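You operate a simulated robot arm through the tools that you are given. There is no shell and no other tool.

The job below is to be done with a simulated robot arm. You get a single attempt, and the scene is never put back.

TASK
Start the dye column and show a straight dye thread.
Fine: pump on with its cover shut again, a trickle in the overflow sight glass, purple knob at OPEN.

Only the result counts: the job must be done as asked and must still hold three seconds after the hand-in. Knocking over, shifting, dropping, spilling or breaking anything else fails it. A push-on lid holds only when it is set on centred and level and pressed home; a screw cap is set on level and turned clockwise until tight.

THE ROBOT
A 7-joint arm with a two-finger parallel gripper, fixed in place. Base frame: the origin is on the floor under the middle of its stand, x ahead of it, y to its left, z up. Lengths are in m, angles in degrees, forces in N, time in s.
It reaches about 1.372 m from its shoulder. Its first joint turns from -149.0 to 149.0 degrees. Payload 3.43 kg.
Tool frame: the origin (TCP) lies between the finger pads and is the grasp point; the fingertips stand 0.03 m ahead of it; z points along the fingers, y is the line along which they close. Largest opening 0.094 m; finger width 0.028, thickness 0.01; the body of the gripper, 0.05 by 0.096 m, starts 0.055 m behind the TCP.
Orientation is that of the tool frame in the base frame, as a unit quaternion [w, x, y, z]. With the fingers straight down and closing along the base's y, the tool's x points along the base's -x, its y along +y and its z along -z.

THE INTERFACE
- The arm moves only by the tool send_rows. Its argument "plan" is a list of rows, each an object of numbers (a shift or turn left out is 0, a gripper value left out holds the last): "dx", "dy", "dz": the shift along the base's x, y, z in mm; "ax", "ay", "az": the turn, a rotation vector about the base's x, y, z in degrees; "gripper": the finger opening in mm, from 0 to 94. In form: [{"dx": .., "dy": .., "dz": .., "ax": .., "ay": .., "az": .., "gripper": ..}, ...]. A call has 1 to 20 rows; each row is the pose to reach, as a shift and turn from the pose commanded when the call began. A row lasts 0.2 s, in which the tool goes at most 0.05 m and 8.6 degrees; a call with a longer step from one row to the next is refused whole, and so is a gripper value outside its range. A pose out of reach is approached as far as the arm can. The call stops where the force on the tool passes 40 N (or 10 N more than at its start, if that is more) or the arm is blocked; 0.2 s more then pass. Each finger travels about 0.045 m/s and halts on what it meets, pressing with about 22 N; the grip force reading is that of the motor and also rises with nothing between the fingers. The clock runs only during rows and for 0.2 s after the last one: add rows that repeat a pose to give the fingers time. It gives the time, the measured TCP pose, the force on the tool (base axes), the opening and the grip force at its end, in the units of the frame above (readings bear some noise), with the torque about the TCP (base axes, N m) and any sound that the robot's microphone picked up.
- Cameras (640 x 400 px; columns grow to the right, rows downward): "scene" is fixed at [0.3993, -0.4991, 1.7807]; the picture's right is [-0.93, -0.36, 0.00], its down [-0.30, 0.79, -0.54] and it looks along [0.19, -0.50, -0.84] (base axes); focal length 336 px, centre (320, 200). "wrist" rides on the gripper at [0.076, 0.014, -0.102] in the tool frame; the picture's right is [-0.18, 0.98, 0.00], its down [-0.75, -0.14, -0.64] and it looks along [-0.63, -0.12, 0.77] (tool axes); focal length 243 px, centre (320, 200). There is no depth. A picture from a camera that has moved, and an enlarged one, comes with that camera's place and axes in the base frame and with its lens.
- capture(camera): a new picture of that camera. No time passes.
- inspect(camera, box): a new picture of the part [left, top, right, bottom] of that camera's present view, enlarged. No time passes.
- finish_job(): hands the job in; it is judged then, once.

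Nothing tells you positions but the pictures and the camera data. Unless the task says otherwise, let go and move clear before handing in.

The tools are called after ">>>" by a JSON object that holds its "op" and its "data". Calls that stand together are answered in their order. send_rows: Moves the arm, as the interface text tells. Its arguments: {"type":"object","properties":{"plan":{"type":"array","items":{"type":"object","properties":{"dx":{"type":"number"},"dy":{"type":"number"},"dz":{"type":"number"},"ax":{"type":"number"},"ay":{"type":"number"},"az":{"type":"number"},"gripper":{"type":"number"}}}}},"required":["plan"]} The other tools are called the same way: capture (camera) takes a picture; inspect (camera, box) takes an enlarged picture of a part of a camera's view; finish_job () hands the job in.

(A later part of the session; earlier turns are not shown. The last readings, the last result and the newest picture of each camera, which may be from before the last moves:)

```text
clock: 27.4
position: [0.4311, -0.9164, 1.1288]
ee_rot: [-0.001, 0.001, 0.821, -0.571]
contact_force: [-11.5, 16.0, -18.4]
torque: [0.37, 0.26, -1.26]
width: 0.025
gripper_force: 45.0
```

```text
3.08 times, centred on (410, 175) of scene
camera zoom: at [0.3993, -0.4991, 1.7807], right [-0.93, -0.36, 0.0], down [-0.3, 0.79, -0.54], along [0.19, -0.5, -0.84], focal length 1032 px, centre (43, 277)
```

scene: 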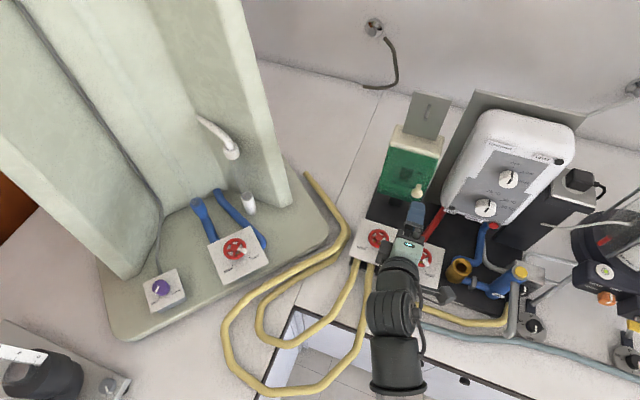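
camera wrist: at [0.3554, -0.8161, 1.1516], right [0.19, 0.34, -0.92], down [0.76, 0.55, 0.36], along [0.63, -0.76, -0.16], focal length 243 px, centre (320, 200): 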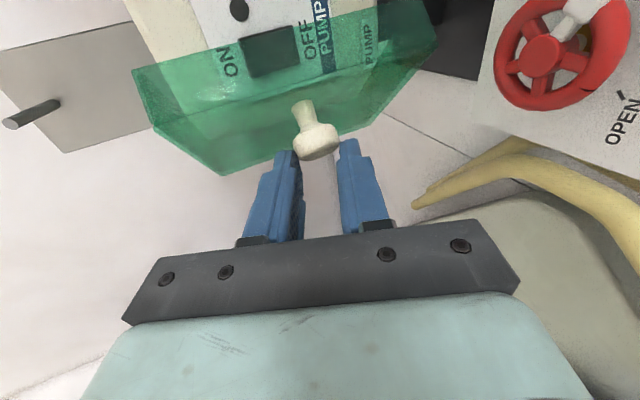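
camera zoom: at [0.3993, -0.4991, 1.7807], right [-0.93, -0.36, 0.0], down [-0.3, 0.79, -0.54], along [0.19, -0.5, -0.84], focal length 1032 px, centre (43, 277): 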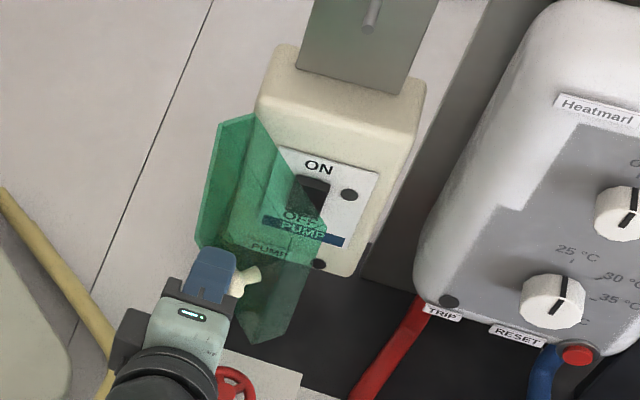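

The door is about 55° open and swinging well. The fitted hinge is near x 0.444 and y -1.04 with about 118 mm radius, so I'll carry it on to about 110°.

>>> {"op": "send_rows", "data": {"plan": [{"dx": 3, "dy": 1.5, "dz": -1}, {"dx": 8, "dy": 2, "dz": -2}, {"dx": 14.5, "dy": 2.2, "dz": -2}, {"dx": 21.3, "dy": 2.2, "dz": -2}, {"dx": 28, "dy": 1.4, "dz": -2}, {"dx": 35, "dy": 0.2, "dz": -2}, {"dx": 41.6, "dy": -1, "dz": -2}, {"dx": 48, "dy": -3, "dz": -2}, {"dx": 54.5, "dy": -5.2, "dz": -2}, {"dx": 61, "dy": -7.5, "dz": -2}, {"dx": 67, "dy": -10.7, "dz": -2}, {"dx": 73, "dy": -13.9, "dz": -2}, {"dx": 79, "dy": -17.3, "dz": -2}, {"dx": 84.5, "dy": -21.5, "dz": -2}, {"dx": 90, "dy": -25.8, "dz": -2}, {"dx": 95, "dy": -30, "dz": -2}, {"dx": 95, "dy": -30, "dz": -2}]}}

>>> {"op": "capture", "data": {"camera": "wrist"}}

>>> {"op": "inspect", "data": {"camera": "scene", "box": [320, 100, 480, 240]}}

```text
clock: 30.9
position: [0.5273, -0.9491, 1.1284]
ee_rot: [0.001, 0.001, 0.82, -0.573]
contact_force: [0.7, 0.3, 0.2]
torque: [-0.02, -0.01, 0.0]
width: 0.015
gripper_force: 0.1
```

```text
taken
camera wrist: at [0.4511, -0.8474, 1.1504], right [0.19, 0.34, -0.92], down [0.75, 0.55, 0.35], along [0.63, -0.76, -0.15], focal length 243 px, centre (320, 200)
```

wrist: 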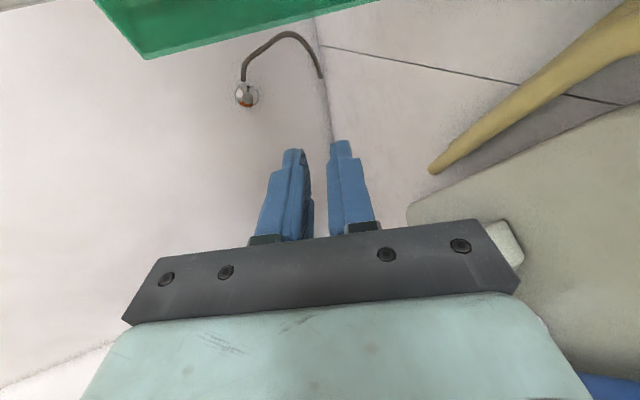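

```text
2.86 times, centred on (400, 170) of scene
camera zoom: at [0.3993, -0.4991, 1.7807], right [-0.93, -0.36, 0.0], down [-0.3, 0.79, -0.54], along [0.19, -0.5, -0.84], focal length 959 px, centre (91, 286)
```

zoom: 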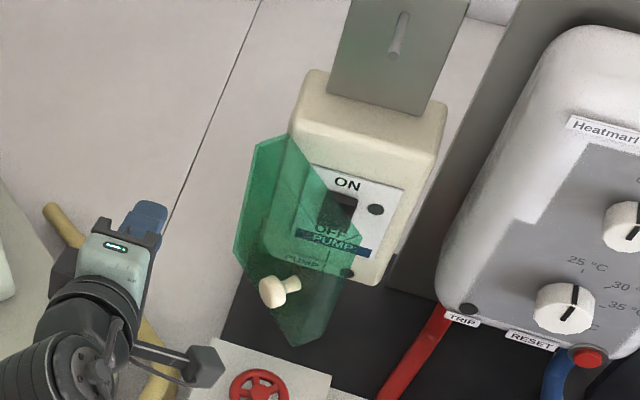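

The knob slipped out at about 65° open, but the door stays where it is. I'll back off, go round to the inside of the door, and push it further open from its inner face.

>>> {"op": "send_rows", "data": {"plan": [{"dy": 6, "dz": 2}, {"dy": 20, "dz": 7}, {"dy": 38, "dz": 13}, {"dy": 58, "dz": 20}, {"dy": 78, "dz": 27}, {"dx": -6, "dy": 94, "dz": 32}, {"dx": -20, "dy": 102, "dz": 35}, {"dx": -38, "dy": 105, "dz": 36}, {"dx": -58, "dy": 105, "dz": 36}, {"dx": -80, "dy": 105, "dz": 36}, {"dx": -102, "dy": 105, "dz": 36}, {"dx": -124, "dy": 105, "dz": 36}, {"dx": -145, "dy": 105, "dz": 36}, {"dx": -163, "dy": 105, "dz": 36}, {"dx": -176, "dy": 105, "dz": 36}, {"dx": -182, "dy": 105, "dz": 36}]}}

>>> {"op": "capture", "data": {"camera": "wrist"}}

>>> {"op": "inspect", "data": {"camera": "scene", "box": [340, 100, 480, 240]}}

```text
clock: 34.4
position: [0.3429, -0.8433, 1.1658]
ee_rot: [0.0, 0.0, 0.82, -0.573]
contact_force: [0.6, 0.0, 0.0]
torque: [0.05, 0.0, 0.03]
width: 0.015
gripper_force: 0.1
```

```text
taken
camera wrist: at [0.2681, -0.7425, 1.1868], right [0.18, 0.34, -0.92], down [0.75, 0.55, 0.35], along [0.63, -0.76, -0.15], focal length 243 px, centre (320, 200)
```

wrist: 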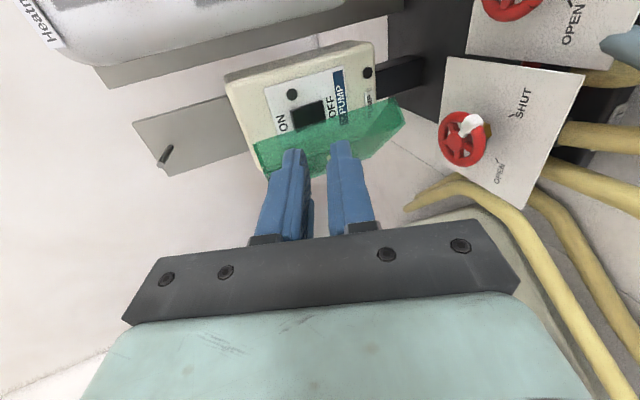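

```text
2.86 times, centred on (410, 170) of scene
camera zoom: at [0.3993, -0.4991, 1.7807], right [-0.93, -0.36, 0.0], down [-0.3, 0.79, -0.54], along [0.19, -0.5, -0.84], focal length 959 px, centre (63, 286)
```

zoom: 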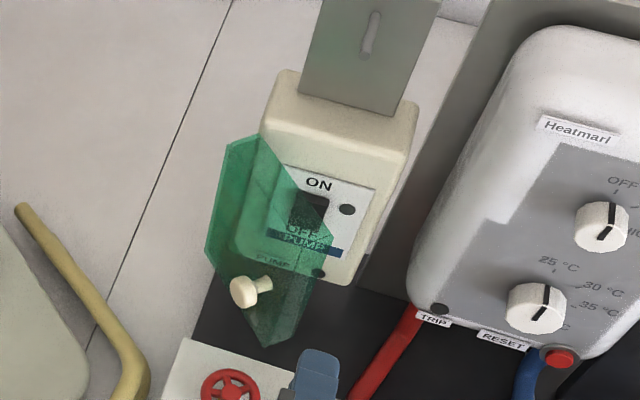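

I'll zoom in on the switch to locate it.

>>> {"op": "inspect", "data": {"camera": "wrist", "box": [220, 40, 420, 165]}}

>>> {"op": "inspect", "data": {"camera": "scene", "box": [380, 140, 440, 200]}}

```text
3.20 times, centred on (320, 102) of wrist
camera zoom: at [0.2681, -0.7425, 1.1868], right [0.18, 0.34, -0.92], down [0.75, 0.55, 0.35], along [0.63, -0.76, -0.15], focal length 776 px, centre (320, 512)
```

zoom: 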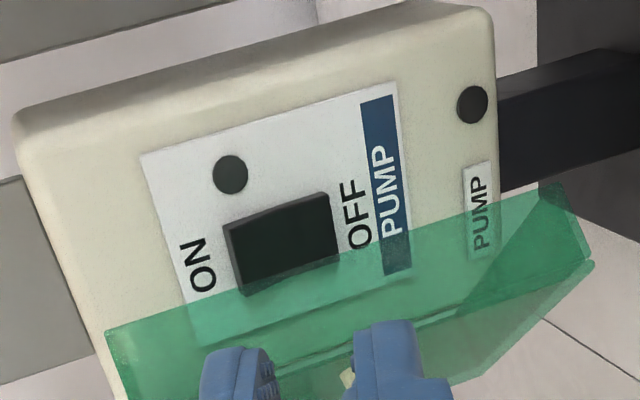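

```text
6.67 times, centred on (410, 170) of scene
camera zoom: at [0.3993, -0.4991, 1.7807], right [-0.93, -0.36, 0.0], down [-0.3, 0.79, -0.54], along [0.19, -0.5, -0.84], focal length 2237 px, centre (-280, 400)
```

zoom: 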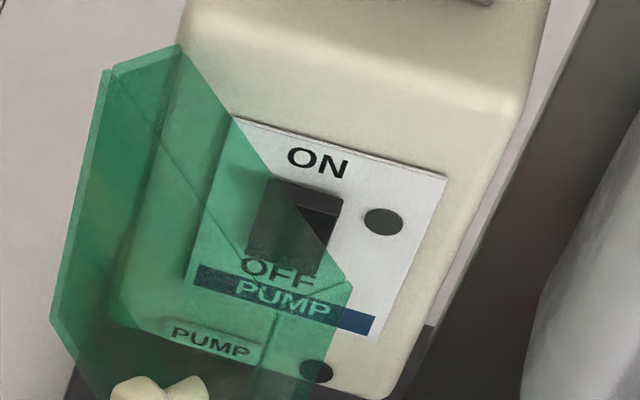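

The switch is a rocker centred near [0.377, -1.036, 1.117] with its ON end at the top. First I'll push the door further open from its inner side.

>>> {"op": "send_rows", "data": {"plan": [{"dy": -6, "dz": -2, "gripper": 0}, {"dy": -18, "dz": -6, "gripper": 0}, {"dy": -34, "dz": -12, "gripper": 0}, {"dy": -52, "dz": -18, "gripper": 0}, {"dy": -72, "dz": -25, "gripper": 0}, {"dy": -88, "dz": -31, "gripper": 0}, {"dy": -98, "dz": -35, "gripper": 0}, {"dy": -102, "dz": -36, "gripper": 0}, {"dx": 4, "dy": -102, "dz": -36}, {"dx": 12, "dy": -102, "dz": -36}, {"dx": 22, "dy": -102, "dz": -36}, {"dx": 34, "dy": -102, "dz": -36}, {"dx": 47, "dy": -102, "dz": -36}, {"dx": 60, "dy": -102, "dz": -36}, {"dx": 73, "dy": -102, "dz": -36}, {"dx": 86, "dy": -102, "dz": -36}, {"dx": 98, "dy": -102, "dz": -36}, {"dx": 108, "dy": -102, "dz": -36}, {"dx": 115, "dy": -102, "dz": -36}, {"dx": 117, "dy": -102, "dz": -36}]}}

>>> {"op": "capture", "data": {"camera": "wrist"}}

>>> {"op": "inspect", "data": {"camera": "scene", "box": [340, 100, 480, 240]}}

```text
clock: 36.9
position: [0.3664, -0.9403, 1.1281]
ee_rot: [-0.003, 0.003, 0.82, -0.573]
contact_force: [-7.2, 11.0, 7.6]
torque: [-0.2, -0.2, 0.15]
width: 0.0
gripper_force: 22.0
stopped in row 12: the force on the tool passed its limit at 46 N (the readings are from after the stop); the commanded pose is now the measured one
```

```text
taken
camera wrist: at [0.2914, -0.8399, 1.15], right [0.18, 0.34, -0.92], down [0.76, 0.55, 0.35], along [0.63, -0.76, -0.16], focal length 243 px, centre (320, 200)
```

wrist: 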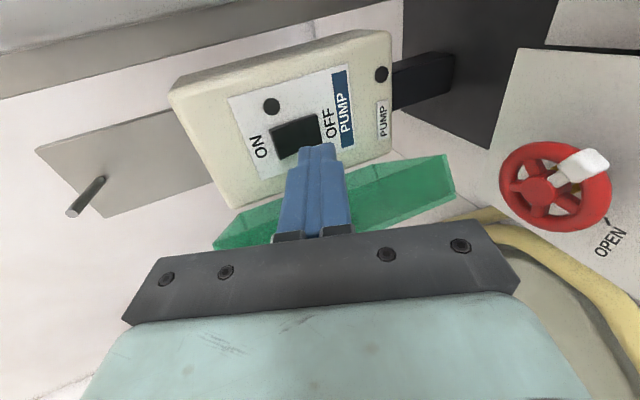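

```text
2.86 times, centred on (410, 170) of scene
camera zoom: at [0.3993, -0.4991, 1.7807], right [-0.93, -0.36, 0.0], down [-0.3, 0.79, -0.54], along [0.19, -0.5, -0.84], focal length 959 px, centre (63, 286)
```

zoom: 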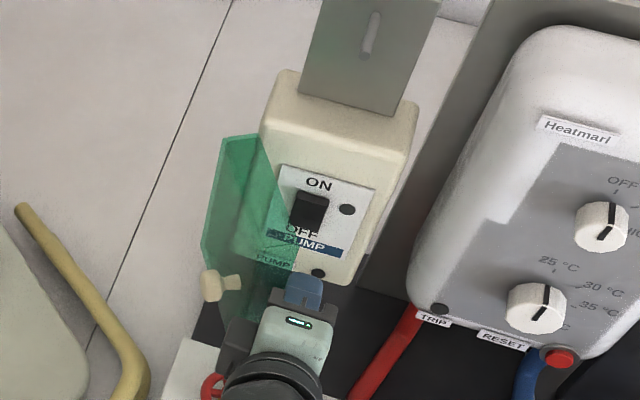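

The push moved the door but too fast. I'll continue more slowly.

>>> {"op": "send_rows", "data": {"plan": [{"dx": 1}, {"dx": 3}, {"dx": 6}, {"dx": 9}, {"dx": 12}, {"dx": 16}, {"dx": 20}, {"dx": 24}, {"dx": 28}, {"dx": 32}, {"dx": 36}, {"dx": 40}, {"dx": 45}, {"dx": 50}, {"dx": 55}, {"dx": 60}, {"dx": 65}, {"dx": 70}, {"dx": 75}, {"dx": 80}]}}

>>> {"op": "capture", "data": {"camera": "wrist"}}

>>> {"op": "inspect", "data": {"camera": "scene", "box": [340, 100, 480, 240]}}

```text
clock: 37.7
position: [0.3697, -0.939, 1.1269]
ee_rot: [-0.003, 0.004, 0.821, -0.571]
contact_force: [-7.6, 13.3, 8.0]
torque: [-0.24, -0.23, 0.15]
width: 0.0001
gripper_force: 22.5
stopped in row 3: the force on the tool passed its limit at 42 N (the readings are from after the stop); the commanded pose is now the measured one
```

```text
taken
camera wrist: at [0.2949, -0.8379, 1.1494], right [0.19, 0.34, -0.92], down [0.76, 0.55, 0.35], along [0.62, -0.77, -0.16], focal length 243 px, centre (320, 200)
```

wrist: 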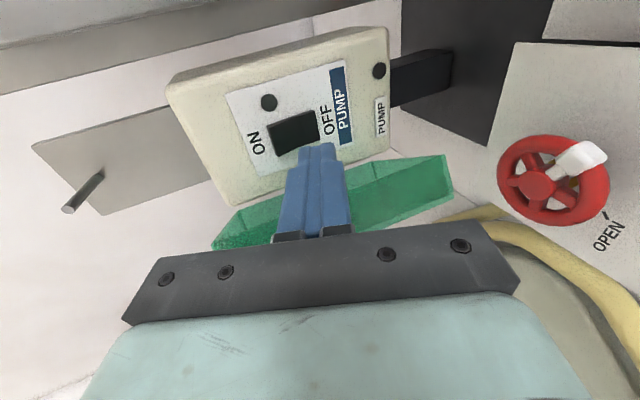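

```text
2.86 times, centred on (410, 170) of scene
camera zoom: at [0.3993, -0.4991, 1.7807], right [-0.93, -0.36, 0.0], down [-0.3, 0.79, -0.54], along [0.19, -0.5, -0.84], focal length 959 px, centre (63, 286)
```

zoom: 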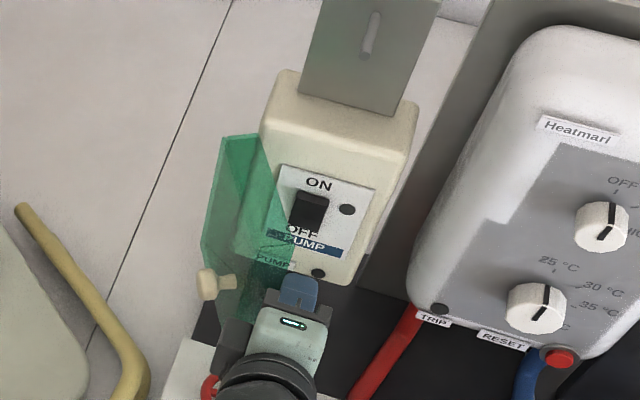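

The door is really at about 58°, and its free edge caught on a step of the finger, which jammed it. I'll back off slightly and follow the door edge's arc instead of pushing straight.

>>> {"op": "send_rows", "data": {"plan": [{"dx": -3, "dy": 2}, {"dx": -6, "dy": 8}, {"dx": -5, "dy": 12}, {"dx": 0, "dy": 13}, {"dx": 5, "dy": 15}, {"dx": 10, "dy": 17}, {"dx": 16, "dy": 20}, {"dx": 22, "dy": 22.5}, {"dx": 28, "dy": 24.5}, {"dx": 34, "dy": 26}, {"dx": 41, "dy": 27.5}, {"dx": 48, "dy": 28.5}, {"dx": 55, "dy": 29}, {"dx": 62, "dy": 29.5}, {"dx": 69, "dy": 29}, {"dx": 76, "dy": 28.5}, {"dx": 83, "dy": 27.5}, {"dx": 90, "dy": 25.5}, {"dx": 95, "dy": 24}, {"dx": 98, "dy": 23}]}}

>>> {"op": "capture", "data": {"camera": "wrist"}}

>>> {"op": "inspect", "data": {"camera": "scene", "box": [340, 100, 480, 240]}}

```text
clock: 41.6
position: [0.4548, -0.9151, 1.125]
ee_rot: [-0.011, 0.006, 0.823, -0.568]
contact_force: [-14.9, 0.6, 3.4]
torque: [-0.02, 0.07, -0.37]
width: 0.0
gripper_force: 21.6
stopped in row 19: the force on the tool passed its limit at 44 N (the readings are from after the stop); the commanded pose is now the measured one
```

```text
taken
camera wrist: at [0.3823, -0.8128, 1.1486], right [0.18, 0.34, -0.92], down [0.77, 0.53, 0.35], along [0.61, -0.77, -0.17], focal length 243 px, centre (320, 200)
```

wrist: 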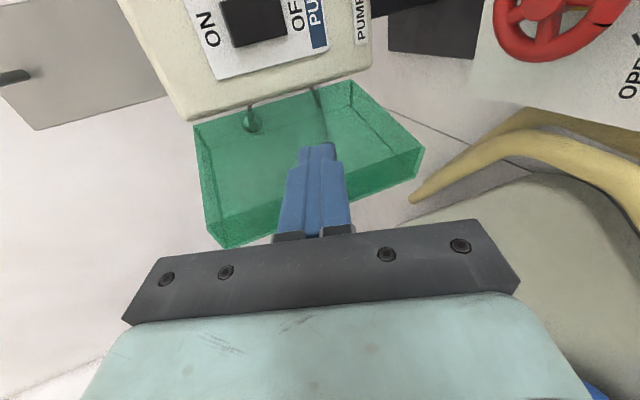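

```text
2.86 times, centred on (410, 170) of scene
camera zoom: at [0.3993, -0.4991, 1.7807], right [-0.93, -0.36, 0.0], down [-0.3, 0.79, -0.54], along [0.19, -0.5, -0.84], focal length 959 px, centre (63, 286)
```

zoom: 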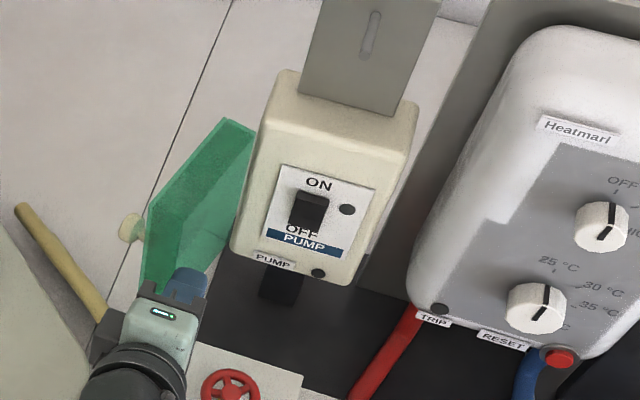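

The door is now fully open (about 105°) and the switch is exposed. I'll draw the fingers back inside, line up with the upper half of the rocker, and approach.

>>> {"op": "send_rows", "data": {"plan": [{"dx": -4, "dz": 0}, {"dx": -12, "dz": 1}, {"dx": -24, "dz": 3}, {"dx": -37, "dz": 5}, {"dx": -50, "dz": 7}, {"dx": -62, "dz": 8}, {"dx": -71, "dz": 8}, {"dx": -76, "dz": 8}, {"dx": -77, "dy": -6, "dz": 8}, {"dx": -77, "dy": -18, "dz": 8}, {"dx": -77, "dy": -32, "dz": 8}, {"dx": -77, "dy": -46, "dz": 8}, {"dx": -77, "dy": -60, "dz": 8}, {"dx": -77, "dy": -70, "dz": 8}, {"dx": -77, "dy": -76, "dz": 8}, {"dx": -77, "dy": -78, "dz": 8}]}}

>>> {"op": "capture", "data": {"camera": "wrist"}}

>>> {"op": "inspect", "data": {"camera": "scene", "box": [360, 130, 460, 220]}}

```text
clock: 45.0
position: [0.3814, -0.9931, 1.1322]
ee_rot: [-0.009, 0.005, 0.823, -0.568]
contact_force: [-0.4, 0.3, 0.5]
torque: [-0.01, 0.02, -0.01]
width: 0.0
gripper_force: 22.0
```

```text
taken
camera wrist: at [0.3078, -0.8913, 1.1559], right [0.18, 0.34, -0.92], down [0.77, 0.54, 0.35], along [0.62, -0.77, -0.17], focal length 243 px, centre (320, 200)
```

wrist: 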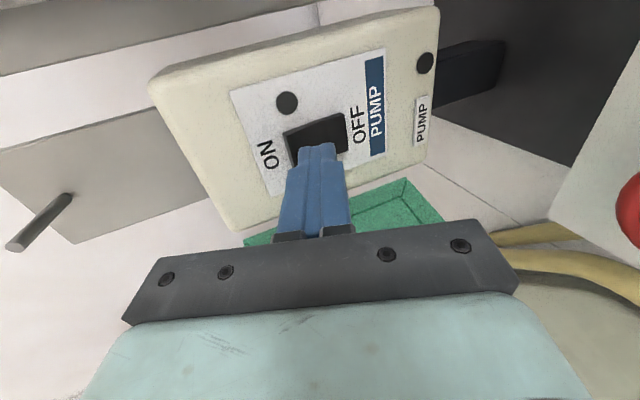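

```text
4.44 times, centred on (410, 175) of scene
camera zoom: at [0.3993, -0.4991, 1.7807], right [-0.93, -0.36, 0.0], down [-0.3, 0.79, -0.54], along [0.19, -0.5, -0.84], focal length 1491 px, centre (-80, 311)
```

zoom: 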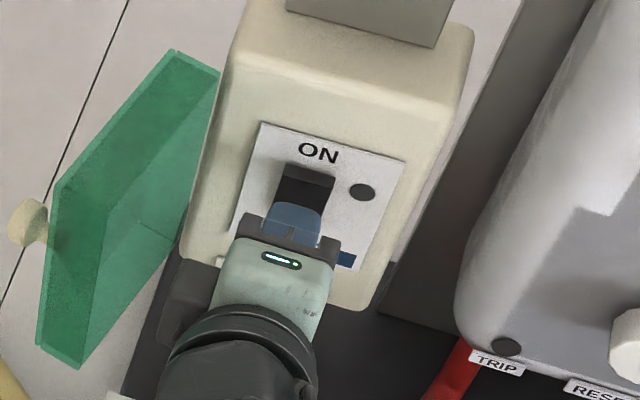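

The tip lines up with the upper half of the rocker. I'll raise it 3 mm and press slowly.

>>> {"op": "send_rows", "data": {"plan": [{"dx": -2, "dz": 2}, {"dx": -3, "dy": -2, "dz": 3}, {"dx": -3, "dy": -4, "dz": 3}, {"dx": -3, "dy": -6, "dz": 3}, {"dx": -3, "dy": -8, "dz": 3}, {"dx": -3, "dy": -10, "dz": 3}, {"dx": -3, "dy": -11.5, "dz": 3}, {"dx": -3, "dy": -13, "dz": 3}, {"dx": -3, "dy": -14.5, "dz": 3}, {"dx": -3, "dy": -16, "dz": 3}, {"dx": -3, "dy": -17.5, "dz": 3}, {"dx": -3, "dy": -19, "dz": 3}]}}

>>> {"op": "capture", "data": {"camera": "wrist"}}

>>> {"op": "inspect", "data": {"camera": "scene", "box": [360, 130, 460, 220]}}

```text
clock: 47.6
position: [0.3776, -1.0103, 1.1353]
ee_rot: [-0.009, 0.006, 0.823, -0.568]
contact_force: [-2.2, 23.4, -3.0]
torque: [0.19, 0.02, 0.22]
width: 0.0001
gripper_force: 22.0
heard: click
```

```text
taken
camera wrist: at [0.3044, -0.9081, 1.1592], right [0.18, 0.34, -0.92], down [0.77, 0.54, 0.35], along [0.61, -0.77, -0.17], focal length 243 px, centre (320, 200)
```

wrist: 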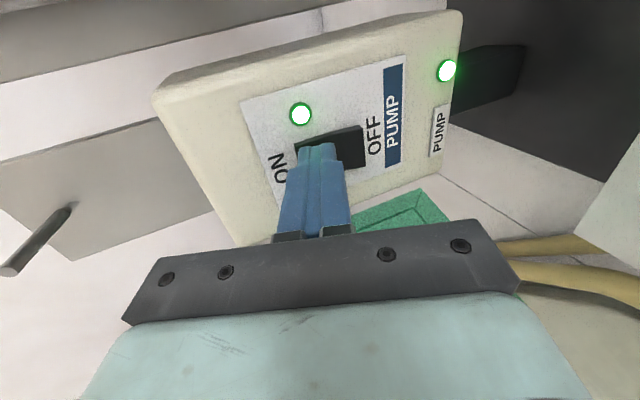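

```text
4.44 times, centred on (410, 175) of scene
camera zoom: at [0.3993, -0.4991, 1.7807], right [-0.93, -0.36, 0.0], down [-0.3, 0.79, -0.54], along [0.19, -0.5, -0.84], focal length 1491 px, centre (-80, 311)
```

zoom: 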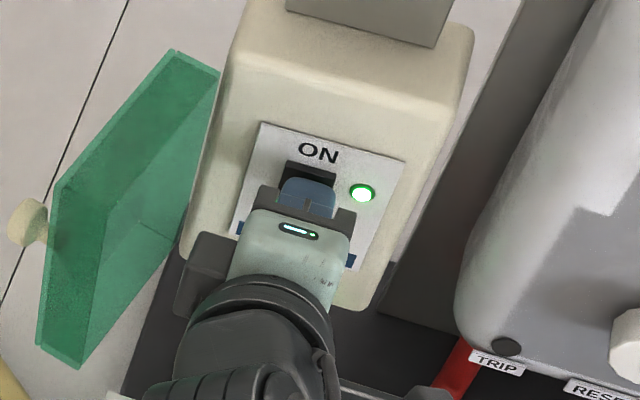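

The rocker clicked and both green lamps are on, so the pump is running. Next I'll retract, go around to the door's outer side above the knob, and prepare to swing it shut.

>>> {"op": "send_rows", "data": {"plan": [{"dy": 5, "dz": 0}, {"dy": 15, "dz": 2}, {"dy": 32, "dz": 6}, {"dy": 54, "dz": 12}, {"dy": 78, "dz": 20}, {"dy": 102, "dz": 28}, {"dy": 124, "dz": 34}, {"dx": 4, "dy": 140, "dz": 37}, {"dx": 16, "dy": 148, "dz": 37}, {"dx": 36, "dy": 150, "dz": 37}, {"dx": 60, "dy": 150, "dz": 37}, {"dx": 86, "dy": 150, "dz": 37}, {"dx": 112, "dy": 150, "dz": 37}, {"dx": 138, "dy": 150, "dz": 37}, {"dx": 162, "dy": 150, "dz": 37}, {"dx": 182, "dy": 150, "dz": 37}, {"dx": 194, "dy": 150, "dz": 37}, {"dx": 198, "dy": 150, "dz": 37}]}}

>>> {"op": "capture", "data": {"camera": "wrist"}}

>>> {"op": "capture", "data": {"camera": "scene"}}

>>> {"op": "inspect", "data": {"camera": "scene", "box": [340, 120, 460, 220]}}

```text
clock: 51.5
position: [0.5765, -0.8638, 1.1738]
ee_rot: [-0.01, 0.005, 0.822, -0.569]
contact_force: [-0.4, -0.1, 0.2]
torque: [0.0, -0.02, 0.0]
width: 0.0001
gripper_force: 22.0
```

```text
taken
camera wrist: at [0.5028, -0.7606, 1.1963], right [0.18, 0.34, -0.92], down [0.77, 0.54, 0.35], along [0.61, -0.77, -0.17], focal length 243 px, centre (320, 200)
```

wrist: 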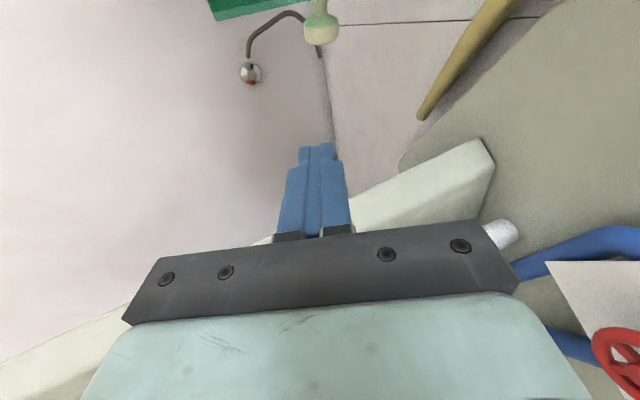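

```text
taken
```

scene: 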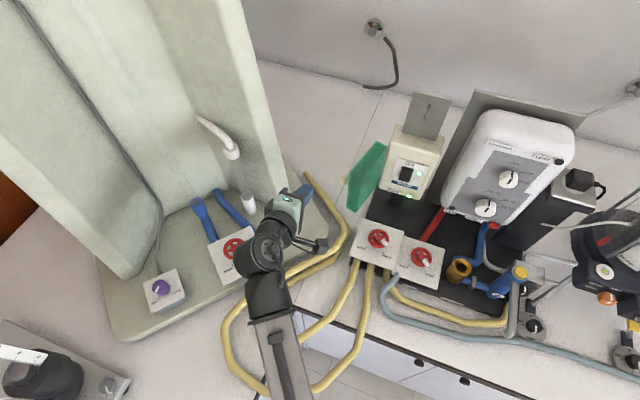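

```text
4.00 times, centred on (400, 170) of scene
camera zoom: at [0.3993, -0.4991, 1.7807], right [-0.93, -0.36, 0.0], down [-0.3, 0.79, -0.54], along [0.19, -0.5, -0.84], focal length 1342 px, centre (0, 320)
```

zoom: 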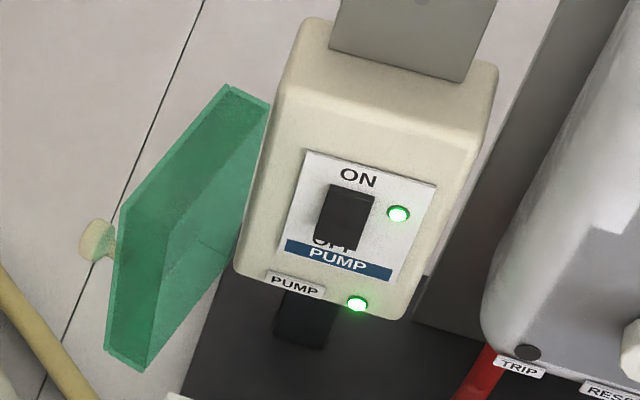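

The lamps are lit and the door stands open with its knob on the +x side. I'll bring the fingertips in above the knob and sweep the door toward closed.

>>> {"op": "send_rows", "data": {"plan": [{"dy": -6}, {"dy": -20}, {"dy": -38}, {"dy": -56}, {"dy": -70}, {"dx": -2, "dy": -79}, {"dx": -8, "dy": -82}, {"dx": -18, "dy": -82}, {"dx": -30, "dy": -82}, {"dx": -42, "dy": -82}, {"dx": -52, "dy": -82}, {"dx": -59, "dy": -82}, {"dx": -65, "dy": -82}, {"dx": -70, "dy": -82}, {"dx": -75, "dy": -82}, {"dx": -80, "dy": -82}, {"dx": -85, "dy": -82}, {"dx": -90, "dy": -82}]}}

>>> {"op": "inspect", "data": {"camera": "scene", "box": [340, 120, 460, 220]}}

>>> {"op": "capture", "data": {"camera": "wrist"}}

```text
clock: 55.2
position: [0.4851, -0.9433, 1.1725]
ee_rot: [-0.009, 0.006, 0.822, -0.569]
contact_force: [0.0, 0.4, -0.6]
torque: [0.01, 0.01, 0.03]
width: 0.0
gripper_force: 22.4
```

```text
4.00 times, centred on (400, 170) of scene
camera zoom: at [0.3993, -0.4991, 1.7807], right [-0.93, -0.36, 0.0], down [-0.3, 0.79, -0.54], along [0.19, -0.5, -0.84], focal length 1342 px, centre (0, 320)
```

zoom: 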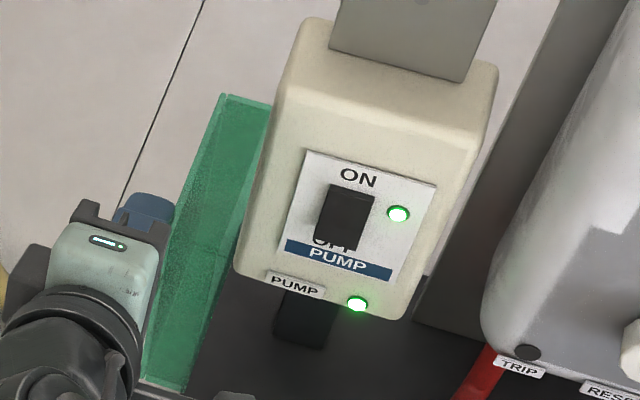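

```text
taken
camera wrist: at [0.4124, -0.8418, 1.196], right [0.18, 0.34, -0.92], down [0.77, 0.54, 0.35], along [0.61, -0.77, -0.17], focal length 243 px, centre (320, 200)
```

wrist: 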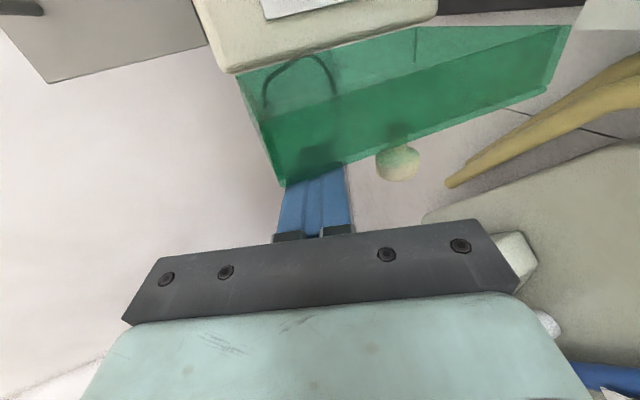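

The door is following nicely. I'll continue the sweep along its arc toward closed.

>>> {"op": "send_rows", "data": {"plan": [{"dx": -4}, {"dx": -10, "dy": 1}, {"dx": -18, "dy": 2}, {"dx": -26, "dy": 3}, {"dx": -34, "dy": 5}, {"dx": -42, "dy": 7}, {"dx": -50, "dy": 8}, {"dx": -58, "dy": 9}, {"dx": -66, "dy": 8.5}, {"dx": -73, "dy": 7}, {"dx": -80, "dy": 4}, {"dx": -87, "dy": 0}, {"dx": -94, "dy": -5}, {"dx": -100, "dy": -11}, {"dx": -106, "dy": -17}, {"dx": -111, "dy": -23}, {"dx": -116, "dy": -28}, {"dx": -120, "dy": -32}]}}

>>> {"op": "inspect", "data": {"camera": "scene", "box": [340, 120, 460, 220]}}

>>> {"op": "capture", "data": {"camera": "wrist"}}

```text
clock: 59.0
position: [0.3671, -0.9759, 1.1717]
ee_rot: [-0.009, 0.005, 0.823, -0.569]
contact_force: [0.4, -0.4, 0.3]
torque: [-0.01, 0.03, 0.01]
width: 0.0
gripper_force: 22.3
```

```text
4.00 times, centred on (400, 170) of scene
camera zoom: at [0.3993, -0.4991, 1.7807], right [-0.93, -0.36, 0.0], down [-0.3, 0.79, -0.54], along [0.19, -0.5, -0.84], focal length 1342 px, centre (0, 320)
```

zoom: 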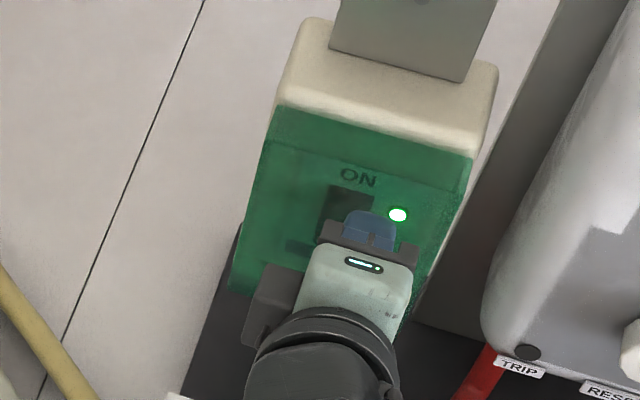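

```text
taken
camera wrist: at [0.2929, -0.8741, 1.1953], right [0.18, 0.34, -0.92], down [0.77, 0.54, 0.35], along [0.61, -0.77, -0.17], focal length 243 px, centre (320, 200)
```

wrist: 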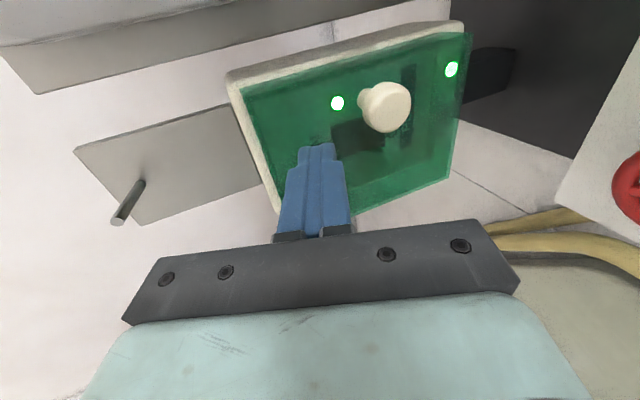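

The door is nearly shut. I'll press it home near its free edge.

>>> {"op": "send_rows", "data": {"plan": [{"dx": -4, "dy": 0}, {"dx": -10, "dy": -2}, {"dx": -16, "dy": -5}, {"dx": -18, "dy": -8}, {"dx": -18, "dy": -11}, {"dx": -18, "dy": -14}, {"dx": -18, "dy": -17}, {"dx": -18, "dy": -20}, {"dx": -18, "dy": -22}, {"dx": -18, "dy": -24}, {"dx": -18, "dy": -26}, {"dx": -18, "dy": -28}, {"dx": -18, "dy": -30}]}}

>>> {"op": "inspect", "data": {"camera": "scene", "box": [340, 120, 460, 220]}}

>>> {"op": "capture", "data": {"camera": "wrist"}}

```text
clock: 60.5
position: [0.3475, -0.9852, 1.1717]
ee_rot: [-0.009, 0.004, 0.823, -0.567]
contact_force: [0.4, 17.2, 4.2]
torque: [-0.13, -0.07, 0.2]
width: 0.0
gripper_force: 22.3
stopped in row 7: the force on the tool passed its limit at 44 N (the readings are from after the stop); the commanded pose is now the measured one
```

```text
4.00 times, centred on (400, 170) of scene
camera zoom: at [0.3993, -0.4991, 1.7807], right [-0.93, -0.36, 0.0], down [-0.3, 0.79, -0.54], along [0.19, -0.5, -0.84], focal length 1342 px, centre (0, 320)
```

zoom: 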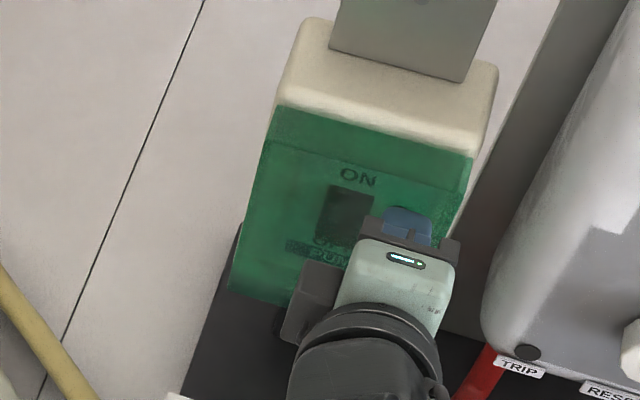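

```text
taken
camera wrist: at [0.2746, -0.8834, 1.196], right [0.18, 0.35, -0.92], down [0.77, 0.54, 0.35], along [0.62, -0.77, -0.17], focal length 243 px, centre (320, 200)
```

wrist: 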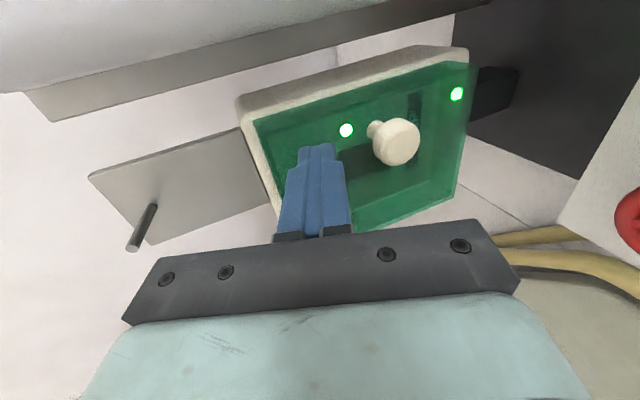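

The cover met its stop. I'll back away and check that it sits flush.

>>> {"op": "send_rows", "data": {"plan": [{"dy": 4}, {"dy": 14, "dz": 2}, {"dy": 30, "dz": 6}, {"dy": 50, "dz": 12}, {"dy": 72, "dz": 18}, {"dy": 94, "dz": 24}, {"dy": 114, "dz": 30}, {"dy": 130, "dz": 34}, {"dy": 138, "dz": 36}, {"dy": 140, "dz": 36}]}}

>>> {"op": "inspect", "data": {"camera": "scene", "box": [340, 120, 460, 220]}}

>>> {"op": "inspect", "data": {"camera": "wrist", "box": [220, 30, 420, 190]}}

>>> {"op": "inspect", "data": {"camera": "scene", "box": [160, 60, 320, 280]}}

```text
clock: 62.7
position: [0.3483, -0.8473, 1.2072]
ee_rot: [-0.009, 0.005, 0.824, -0.567]
contact_force: [-0.1, -0.5, -0.1]
torque: [0.01, 0.02, -0.02]
width: 0.0
gripper_force: 21.8
```

```text
4.00 times, centred on (400, 170) of scene
camera zoom: at [0.3993, -0.4991, 1.7807], right [-0.93, -0.36, 0.0], down [-0.3, 0.79, -0.54], along [0.19, -0.5, -0.84], focal length 1342 px, centre (0, 320)
```

zoom: 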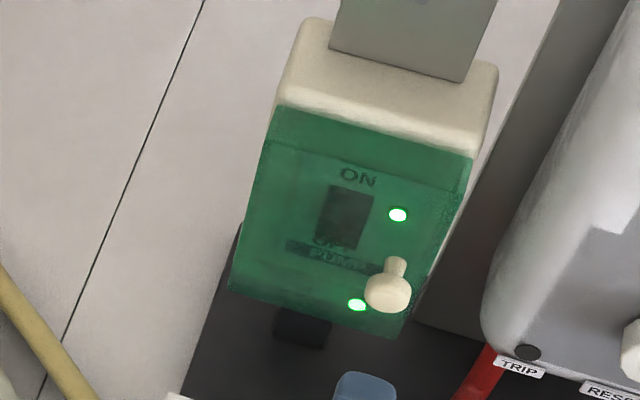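

```text
2.50 times, centred on (320, 110) of wrist
camera zoom: at [0.2747, -0.7456, 1.231], right [0.18, 0.35, -0.92], down [0.77, 0.53, 0.35], along [0.61, -0.77, -0.17], focal length 606 px, centre (320, 425)
```

zoom: 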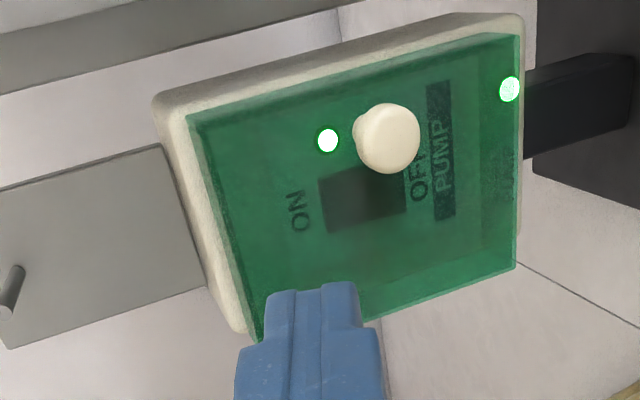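

```text
1.82 times, centred on (240, 170) of scene
camera zoom: at [0.3993, -0.4991, 1.7807], right [-0.93, -0.36, 0.0], down [-0.3, 0.79, -0.54], along [0.19, -0.5, -0.84], focal length 610 px, centre (466, 254)
```

zoom: 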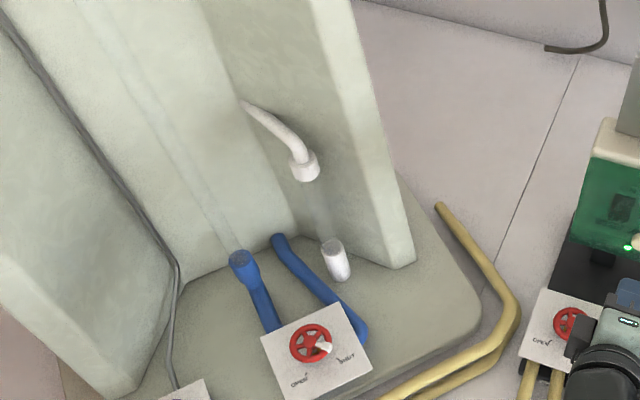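

The cover is shut with both lamps lit through it. Next is the INLET handwheel (hub near [0.397, -0.899, 1.02]; SHUT at about 135° and OPEN at about 45° seen from above), so I'll turn the gripper to point straight down over it.

>>> {"op": "send_rows", "data": {"plan": [{"dx": 1, "dy": -1, "dz": -1, "ax": 2, "ay": -0.6, "az": -0.8, "gripper": 10}, {"dx": 4, "dy": -3, "dz": -3, "ax": 6.7, "ay": -1.9, "az": -2.6, "gripper": 25}, {"dx": 8, "dy": -7, "dz": -6, "ax": 12.1, "ay": -3.4, "az": -4.6, "gripper": 40}, {"dx": 12, "dy": -11, "dz": -10, "ax": 17.4, "ay": -5, "az": -6.7, "gripper": 55}, {"dx": 16, "dy": -16, "dz": -14, "ax": 22.8, "ay": -6.5, "az": -8.7, "gripper": 70}, {"dx": 20, "dy": -20, "dz": -18, "ax": 28.2, "ay": -8, "az": -10.8, "gripper": 80}, {"dx": 24, "dy": -25, "dz": -22, "ax": 33.6, "ay": -9.6, "az": -12.8}, {"dx": 28, "dy": -30, "dz": -26, "ax": 38.9, "ay": -11.1, "az": -14.8}, {"dx": 32, "dy": -34, "dz": -30, "ax": 44.3, "ay": -12.6, "az": -16.9}, {"dx": 36, "dy": -38, "dz": -34, "ax": 49.7, "ay": -14.1, "az": -19}, {"dx": 40, "dy": -42, "dz": -38, "ax": 55, "ay": -15.7, "az": -21}, {"dx": 44, "dy": -46, "dz": -42, "ax": 60.4, "ay": -17.2, "az": -23}, {"dx": 47, "dy": -49, "dz": -45, "ax": 64.4, "ay": -18.3, "az": -24.6}, {"dx": 49, "dy": -52, "dz": -47, "ax": 67.1, "ay": -19.1, "az": -25.6}, {"dx": 49, "dy": -52, "dz": -47, "ax": 67.1, "ay": -19.1, "az": -25.6}]}}

>>> {"op": "capture", "data": {"camera": "wrist"}}

>>> {"op": "capture", "data": {"camera": "scene"}}

```text
clock: 65.9
position: [0.3983, -0.9002, 1.1597]
ee_rot: [0.0, 0.258, 0.966, 0.001]
contact_force: [0.1, -0.7, -0.3]
torque: [0.01, 0.02, 0.0]
width: 0.0801
gripper_force: 0.1
```

```text
taken
camera wrist: at [0.3389, -0.8495, 1.2623], right [0.65, 0.76, 0.0], down [0.58, -0.5, 0.64], along [0.49, -0.42, -0.77], focal length 243 px, centre (320, 200)
```

wrist: 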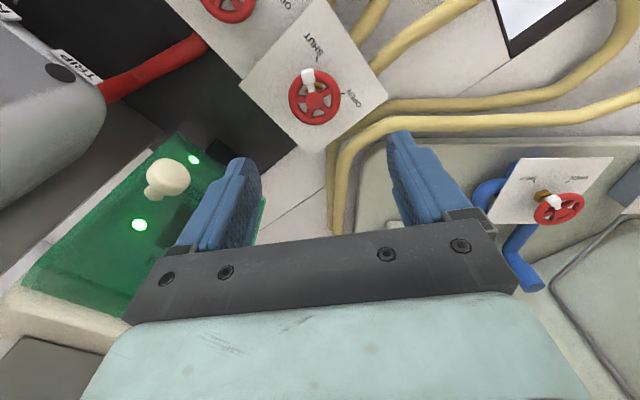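

```text
taken
```

scene: 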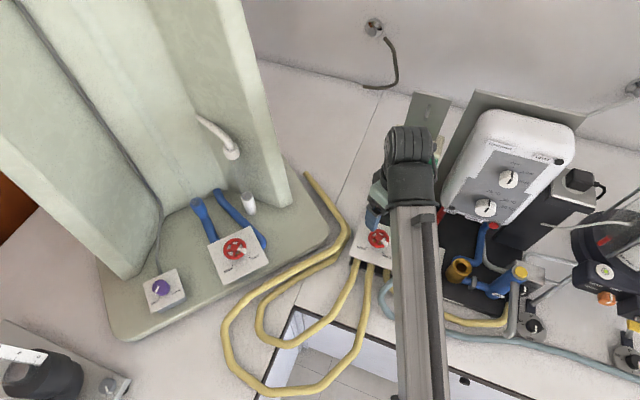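

The gripper now hangs straight above the INLET wheel without strain. I'll zoom in to refine the wheel centre before descending.

>>> {"op": "inspect", "data": {"camera": "wrist", "box": [240, 20, 400, 145]}}

>>> {"op": "inspect", "data": {"camera": "scene", "box": [340, 200, 440, 290]}}

```text
3.20 times, centred on (320, 82) of wrist
camera zoom: at [0.3389, -0.8495, 1.2623], right [0.65, 0.76, 0.0], down [0.58, -0.5, 0.64], along [0.49, -0.42, -0.77], focal length 776 px, centre (320, 576)
```

zoom: 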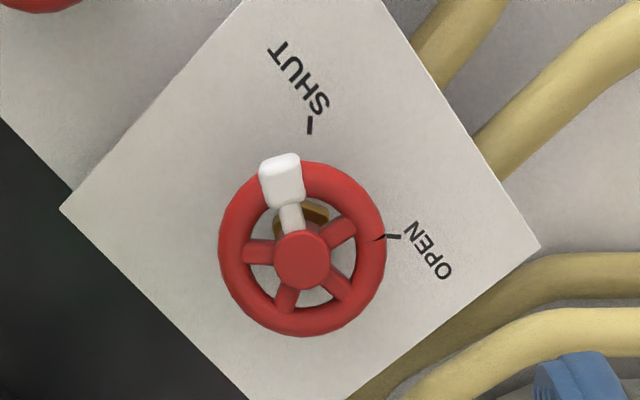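

```text
4.44 times, centred on (390, 245) of scene
camera zoom: at [0.3993, -0.4991, 1.7807], right [-0.93, -0.36, 0.0], down [-0.3, 0.79, -0.54], along [0.19, -0.5, -0.84], focal length 1491 px, centre (9, 0)
```

zoom: 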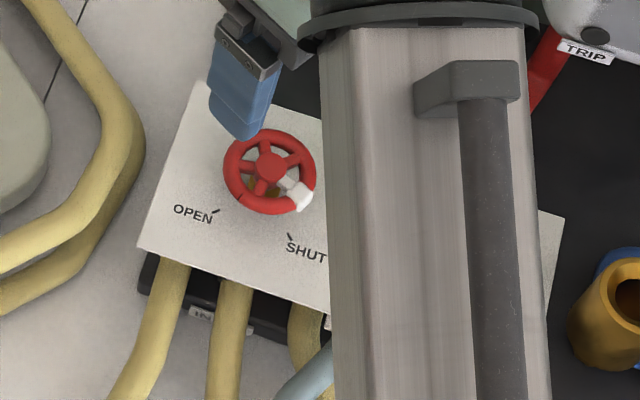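

The wheel centre is near [0.395, -0.902], with the white handle at SHUT and 90° away from my finger line. I'll descend around the wheel.

>>> {"op": "send_rows", "data": {"plan": [{"dx": -1, "dy": 0, "dz": -4}, {"dx": -2, "dy": -1, "dz": -12}, {"dx": -3, "dy": -2, "dz": -24}, {"dx": -3, "dy": -2, "dz": -38}, {"dx": -3, "dy": -2, "dz": -53}, {"dx": -3, "dy": -2, "dz": -68}, {"dx": -3, "dy": -2, "dz": -82}, {"dx": -3, "dy": -2, "dz": -94}, {"dx": -3, "dy": -2, "dz": -104}, {"dx": -3, "dy": -2, "dz": -112}, {"dx": -3, "dy": -2, "dz": -118}, {"dx": -3, "dy": -2, "dz": -122}, {"dx": -3, "dy": -2, "dz": -123}]}}

>>> {"op": "capture", "data": {"camera": "wrist"}}

>>> {"op": "inspect", "data": {"camera": "scene", "box": [340, 200, 440, 290]}}

```text
clock: 68.7
position: [0.3943, -0.9016, 1.0373]
ee_rot: [0.0, 0.259, 0.966, 0.0]
contact_force: [0.4, -0.2, -0.1]
torque: [-0.02, 0.0, -0.01]
width: 0.0803
gripper_force: 0.0
```

```text
taken
camera wrist: at [0.3357, -0.8513, 1.1394], right [0.65, 0.76, 0.0], down [0.58, -0.5, 0.64], along [0.49, -0.42, -0.77], focal length 243 px, centre (320, 200)
```

wrist: 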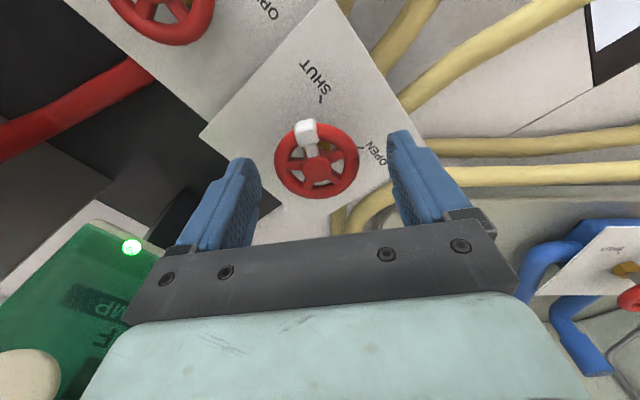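

```text
4.44 times, centred on (390, 245) of scene
camera zoom: at [0.3993, -0.4991, 1.7807], right [-0.93, -0.36, 0.0], down [-0.3, 0.79, -0.54], along [0.19, -0.5, -0.84], focal length 1491 px, centre (9, 0)
```

zoom: 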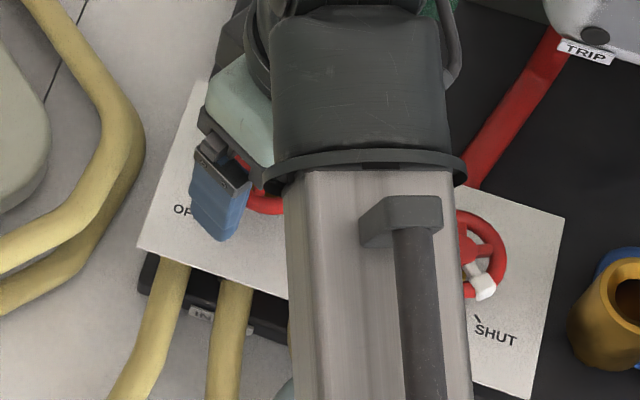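

The wheel sits between the fingers. Now closing on its rim.

>>> {"op": "send_rows", "data": {"plan": [{"gripper": 70}, {"gripper": 60}, {"gripper": 50}, {"gripper": 44}, {"gripper": 44}, {"gripper": 44}]}}

>>> {"op": "capture", "data": {"camera": "wrist"}}

```text
clock: 70.1
position: [0.3924, -0.9027, 1.0355]
ee_rot: [-0.001, 0.26, 0.966, -0.002]
contact_force: [-11.0, -22.8, 2.4]
torque: [-0.58, 0.38, -0.09]
width: 0.0533
gripper_force: 45.0
```

```text
taken
camera wrist: at [0.3346, -0.8531, 1.1394], right [0.65, 0.76, 0.0], down [0.58, -0.5, 0.64], along [0.49, -0.42, -0.77], focal length 243 px, centre (320, 200)
```

wrist: 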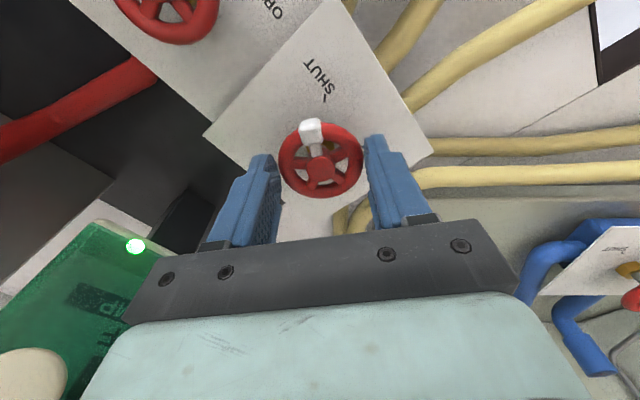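

The rim is held at 53 mm, with some side load showing the wheel centre is a few mm further along. I'll shift to relieve it.

>>> {"op": "send_rows", "data": {"plan": [{"dx": -1, "dy": -2}, {"dx": -2, "dy": -3.5}, {"dx": -2, "dy": -3.5}]}}

```text
clock: 70.9
position: [0.3919, -0.9043, 1.0372]
ee_rot: [0.0, 0.259, 0.966, 0.001]
contact_force: [-1.7, -4.9, 7.6]
torque: [-0.8, 0.41, -0.03]
width: 0.0535
gripper_force: 44.8
```

Centred. Now a small clockwise turn (toward OPEN) to feel the valve.

>>> {"op": "send_rows", "data": {"plan": [{"az": -1}, {"az": -3}, {"az": -6}, {"az": -9}, {"az": -12}, {"az": -15}, {"az": -15}]}}

>>> {"op": "inspect", "data": {"camera": "scene", "box": [160, 60, 320, 280]}}

>>> {"op": "inspect", "data": {"camera": "wrist", "box": [220, 60, 420, 230]}}

```text
clock: 72.5
position: [0.3929, -0.9023, 1.0371]
ee_rot: [-0.001, 0.382, 0.924, 0.002]
contact_force: [9.0, 25.5, -8.2]
torque: [0.04, -0.89, 0.08]
width: 0.0535
gripper_force: 44.2
```

```text
1.82 times, centred on (240, 170) of scene
camera zoom: at [0.3993, -0.4991, 1.7807], right [-0.93, -0.36, 0.0], down [-0.3, 0.79, -0.54], along [0.19, -0.5, -0.84], focal length 610 px, centre (466, 254)
```

zoom: 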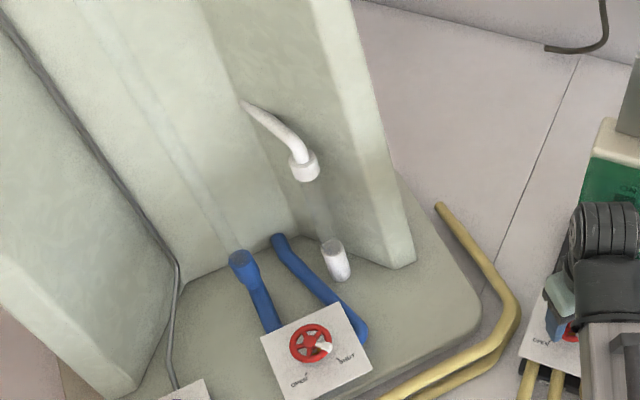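

```text
2.35 times, centred on (320, 145) of wrist
camera zoom: at [0.3499, -0.8399, 1.1397], right [0.82, 0.57, 0.0], down [0.43, -0.63, 0.64], along [0.36, -0.53, -0.77], focal length 571 px, centre (320, 329)
```

zoom: 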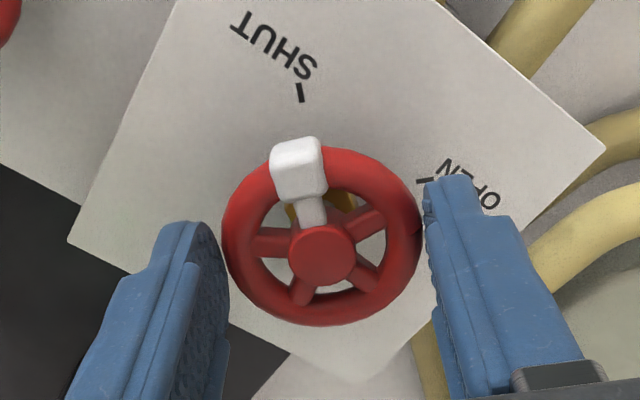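

The wheel turns with the gripper; the handle moved about 15° clockwise and now points right at the SHUT mark. I'll relieve the side load and turn further while watching the sight glass.

>>> {"op": "send_rows", "data": {"plan": [{"dx": 1, "dy": 2, "az": -1}, {"dx": 1.5, "dy": 3, "az": -3}, {"dx": 1.5, "dy": 3, "az": -6}, {"dx": 1.5, "dy": 3, "az": -9}, {"dx": 1.5, "dy": 3, "az": -12}, {"dx": 1.5, "dy": 3, "az": -15}, {"dx": 1.5, "dy": 3, "az": -15}]}}

>>> {"op": "inspect", "data": {"camera": "scene", "box": [160, 60, 320, 280]}}

>>> {"op": "inspect", "data": {"camera": "wrist", "box": [220, 60, 420, 230]}}

```text
clock: 74.1
position: [0.3921, -0.9023, 1.0373]
ee_rot: [-0.001, 0.5, 0.866, -0.001]
contact_force: [4.6, 6.2, 1.1]
torque: [0.12, -0.09, 1.33]
width: 0.0532
gripper_force: 44.9
```

```text
1.82 times, centred on (240, 170) of scene
camera zoom: at [0.3993, -0.4991, 1.7807], right [-0.93, -0.36, 0.0], down [-0.3, 0.79, -0.54], along [0.19, -0.5, -0.84], focal length 610 px, centre (466, 254)
```

zoom: 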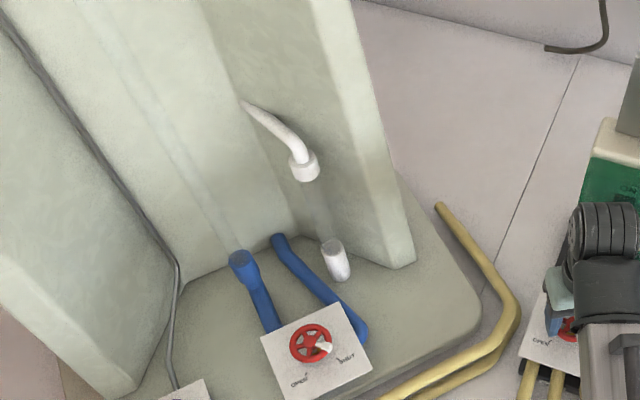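

```text
2.35 times, centred on (320, 145) of wrist
camera zoom: at [0.3685, -0.8295, 1.1403], right [0.94, 0.33, 0.0], down [0.25, -0.72, 0.64], along [0.21, -0.61, -0.77], focal length 571 px, centre (320, 329)
```

zoom: 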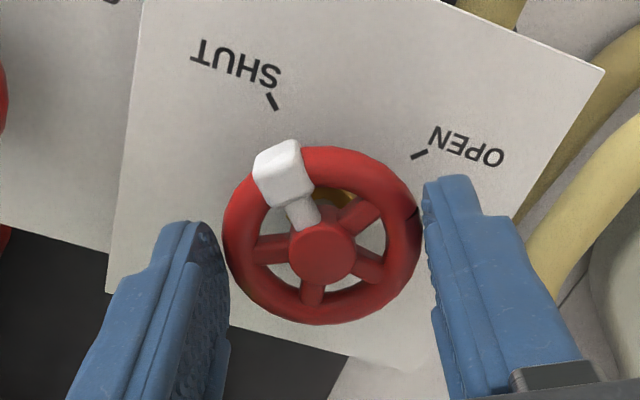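

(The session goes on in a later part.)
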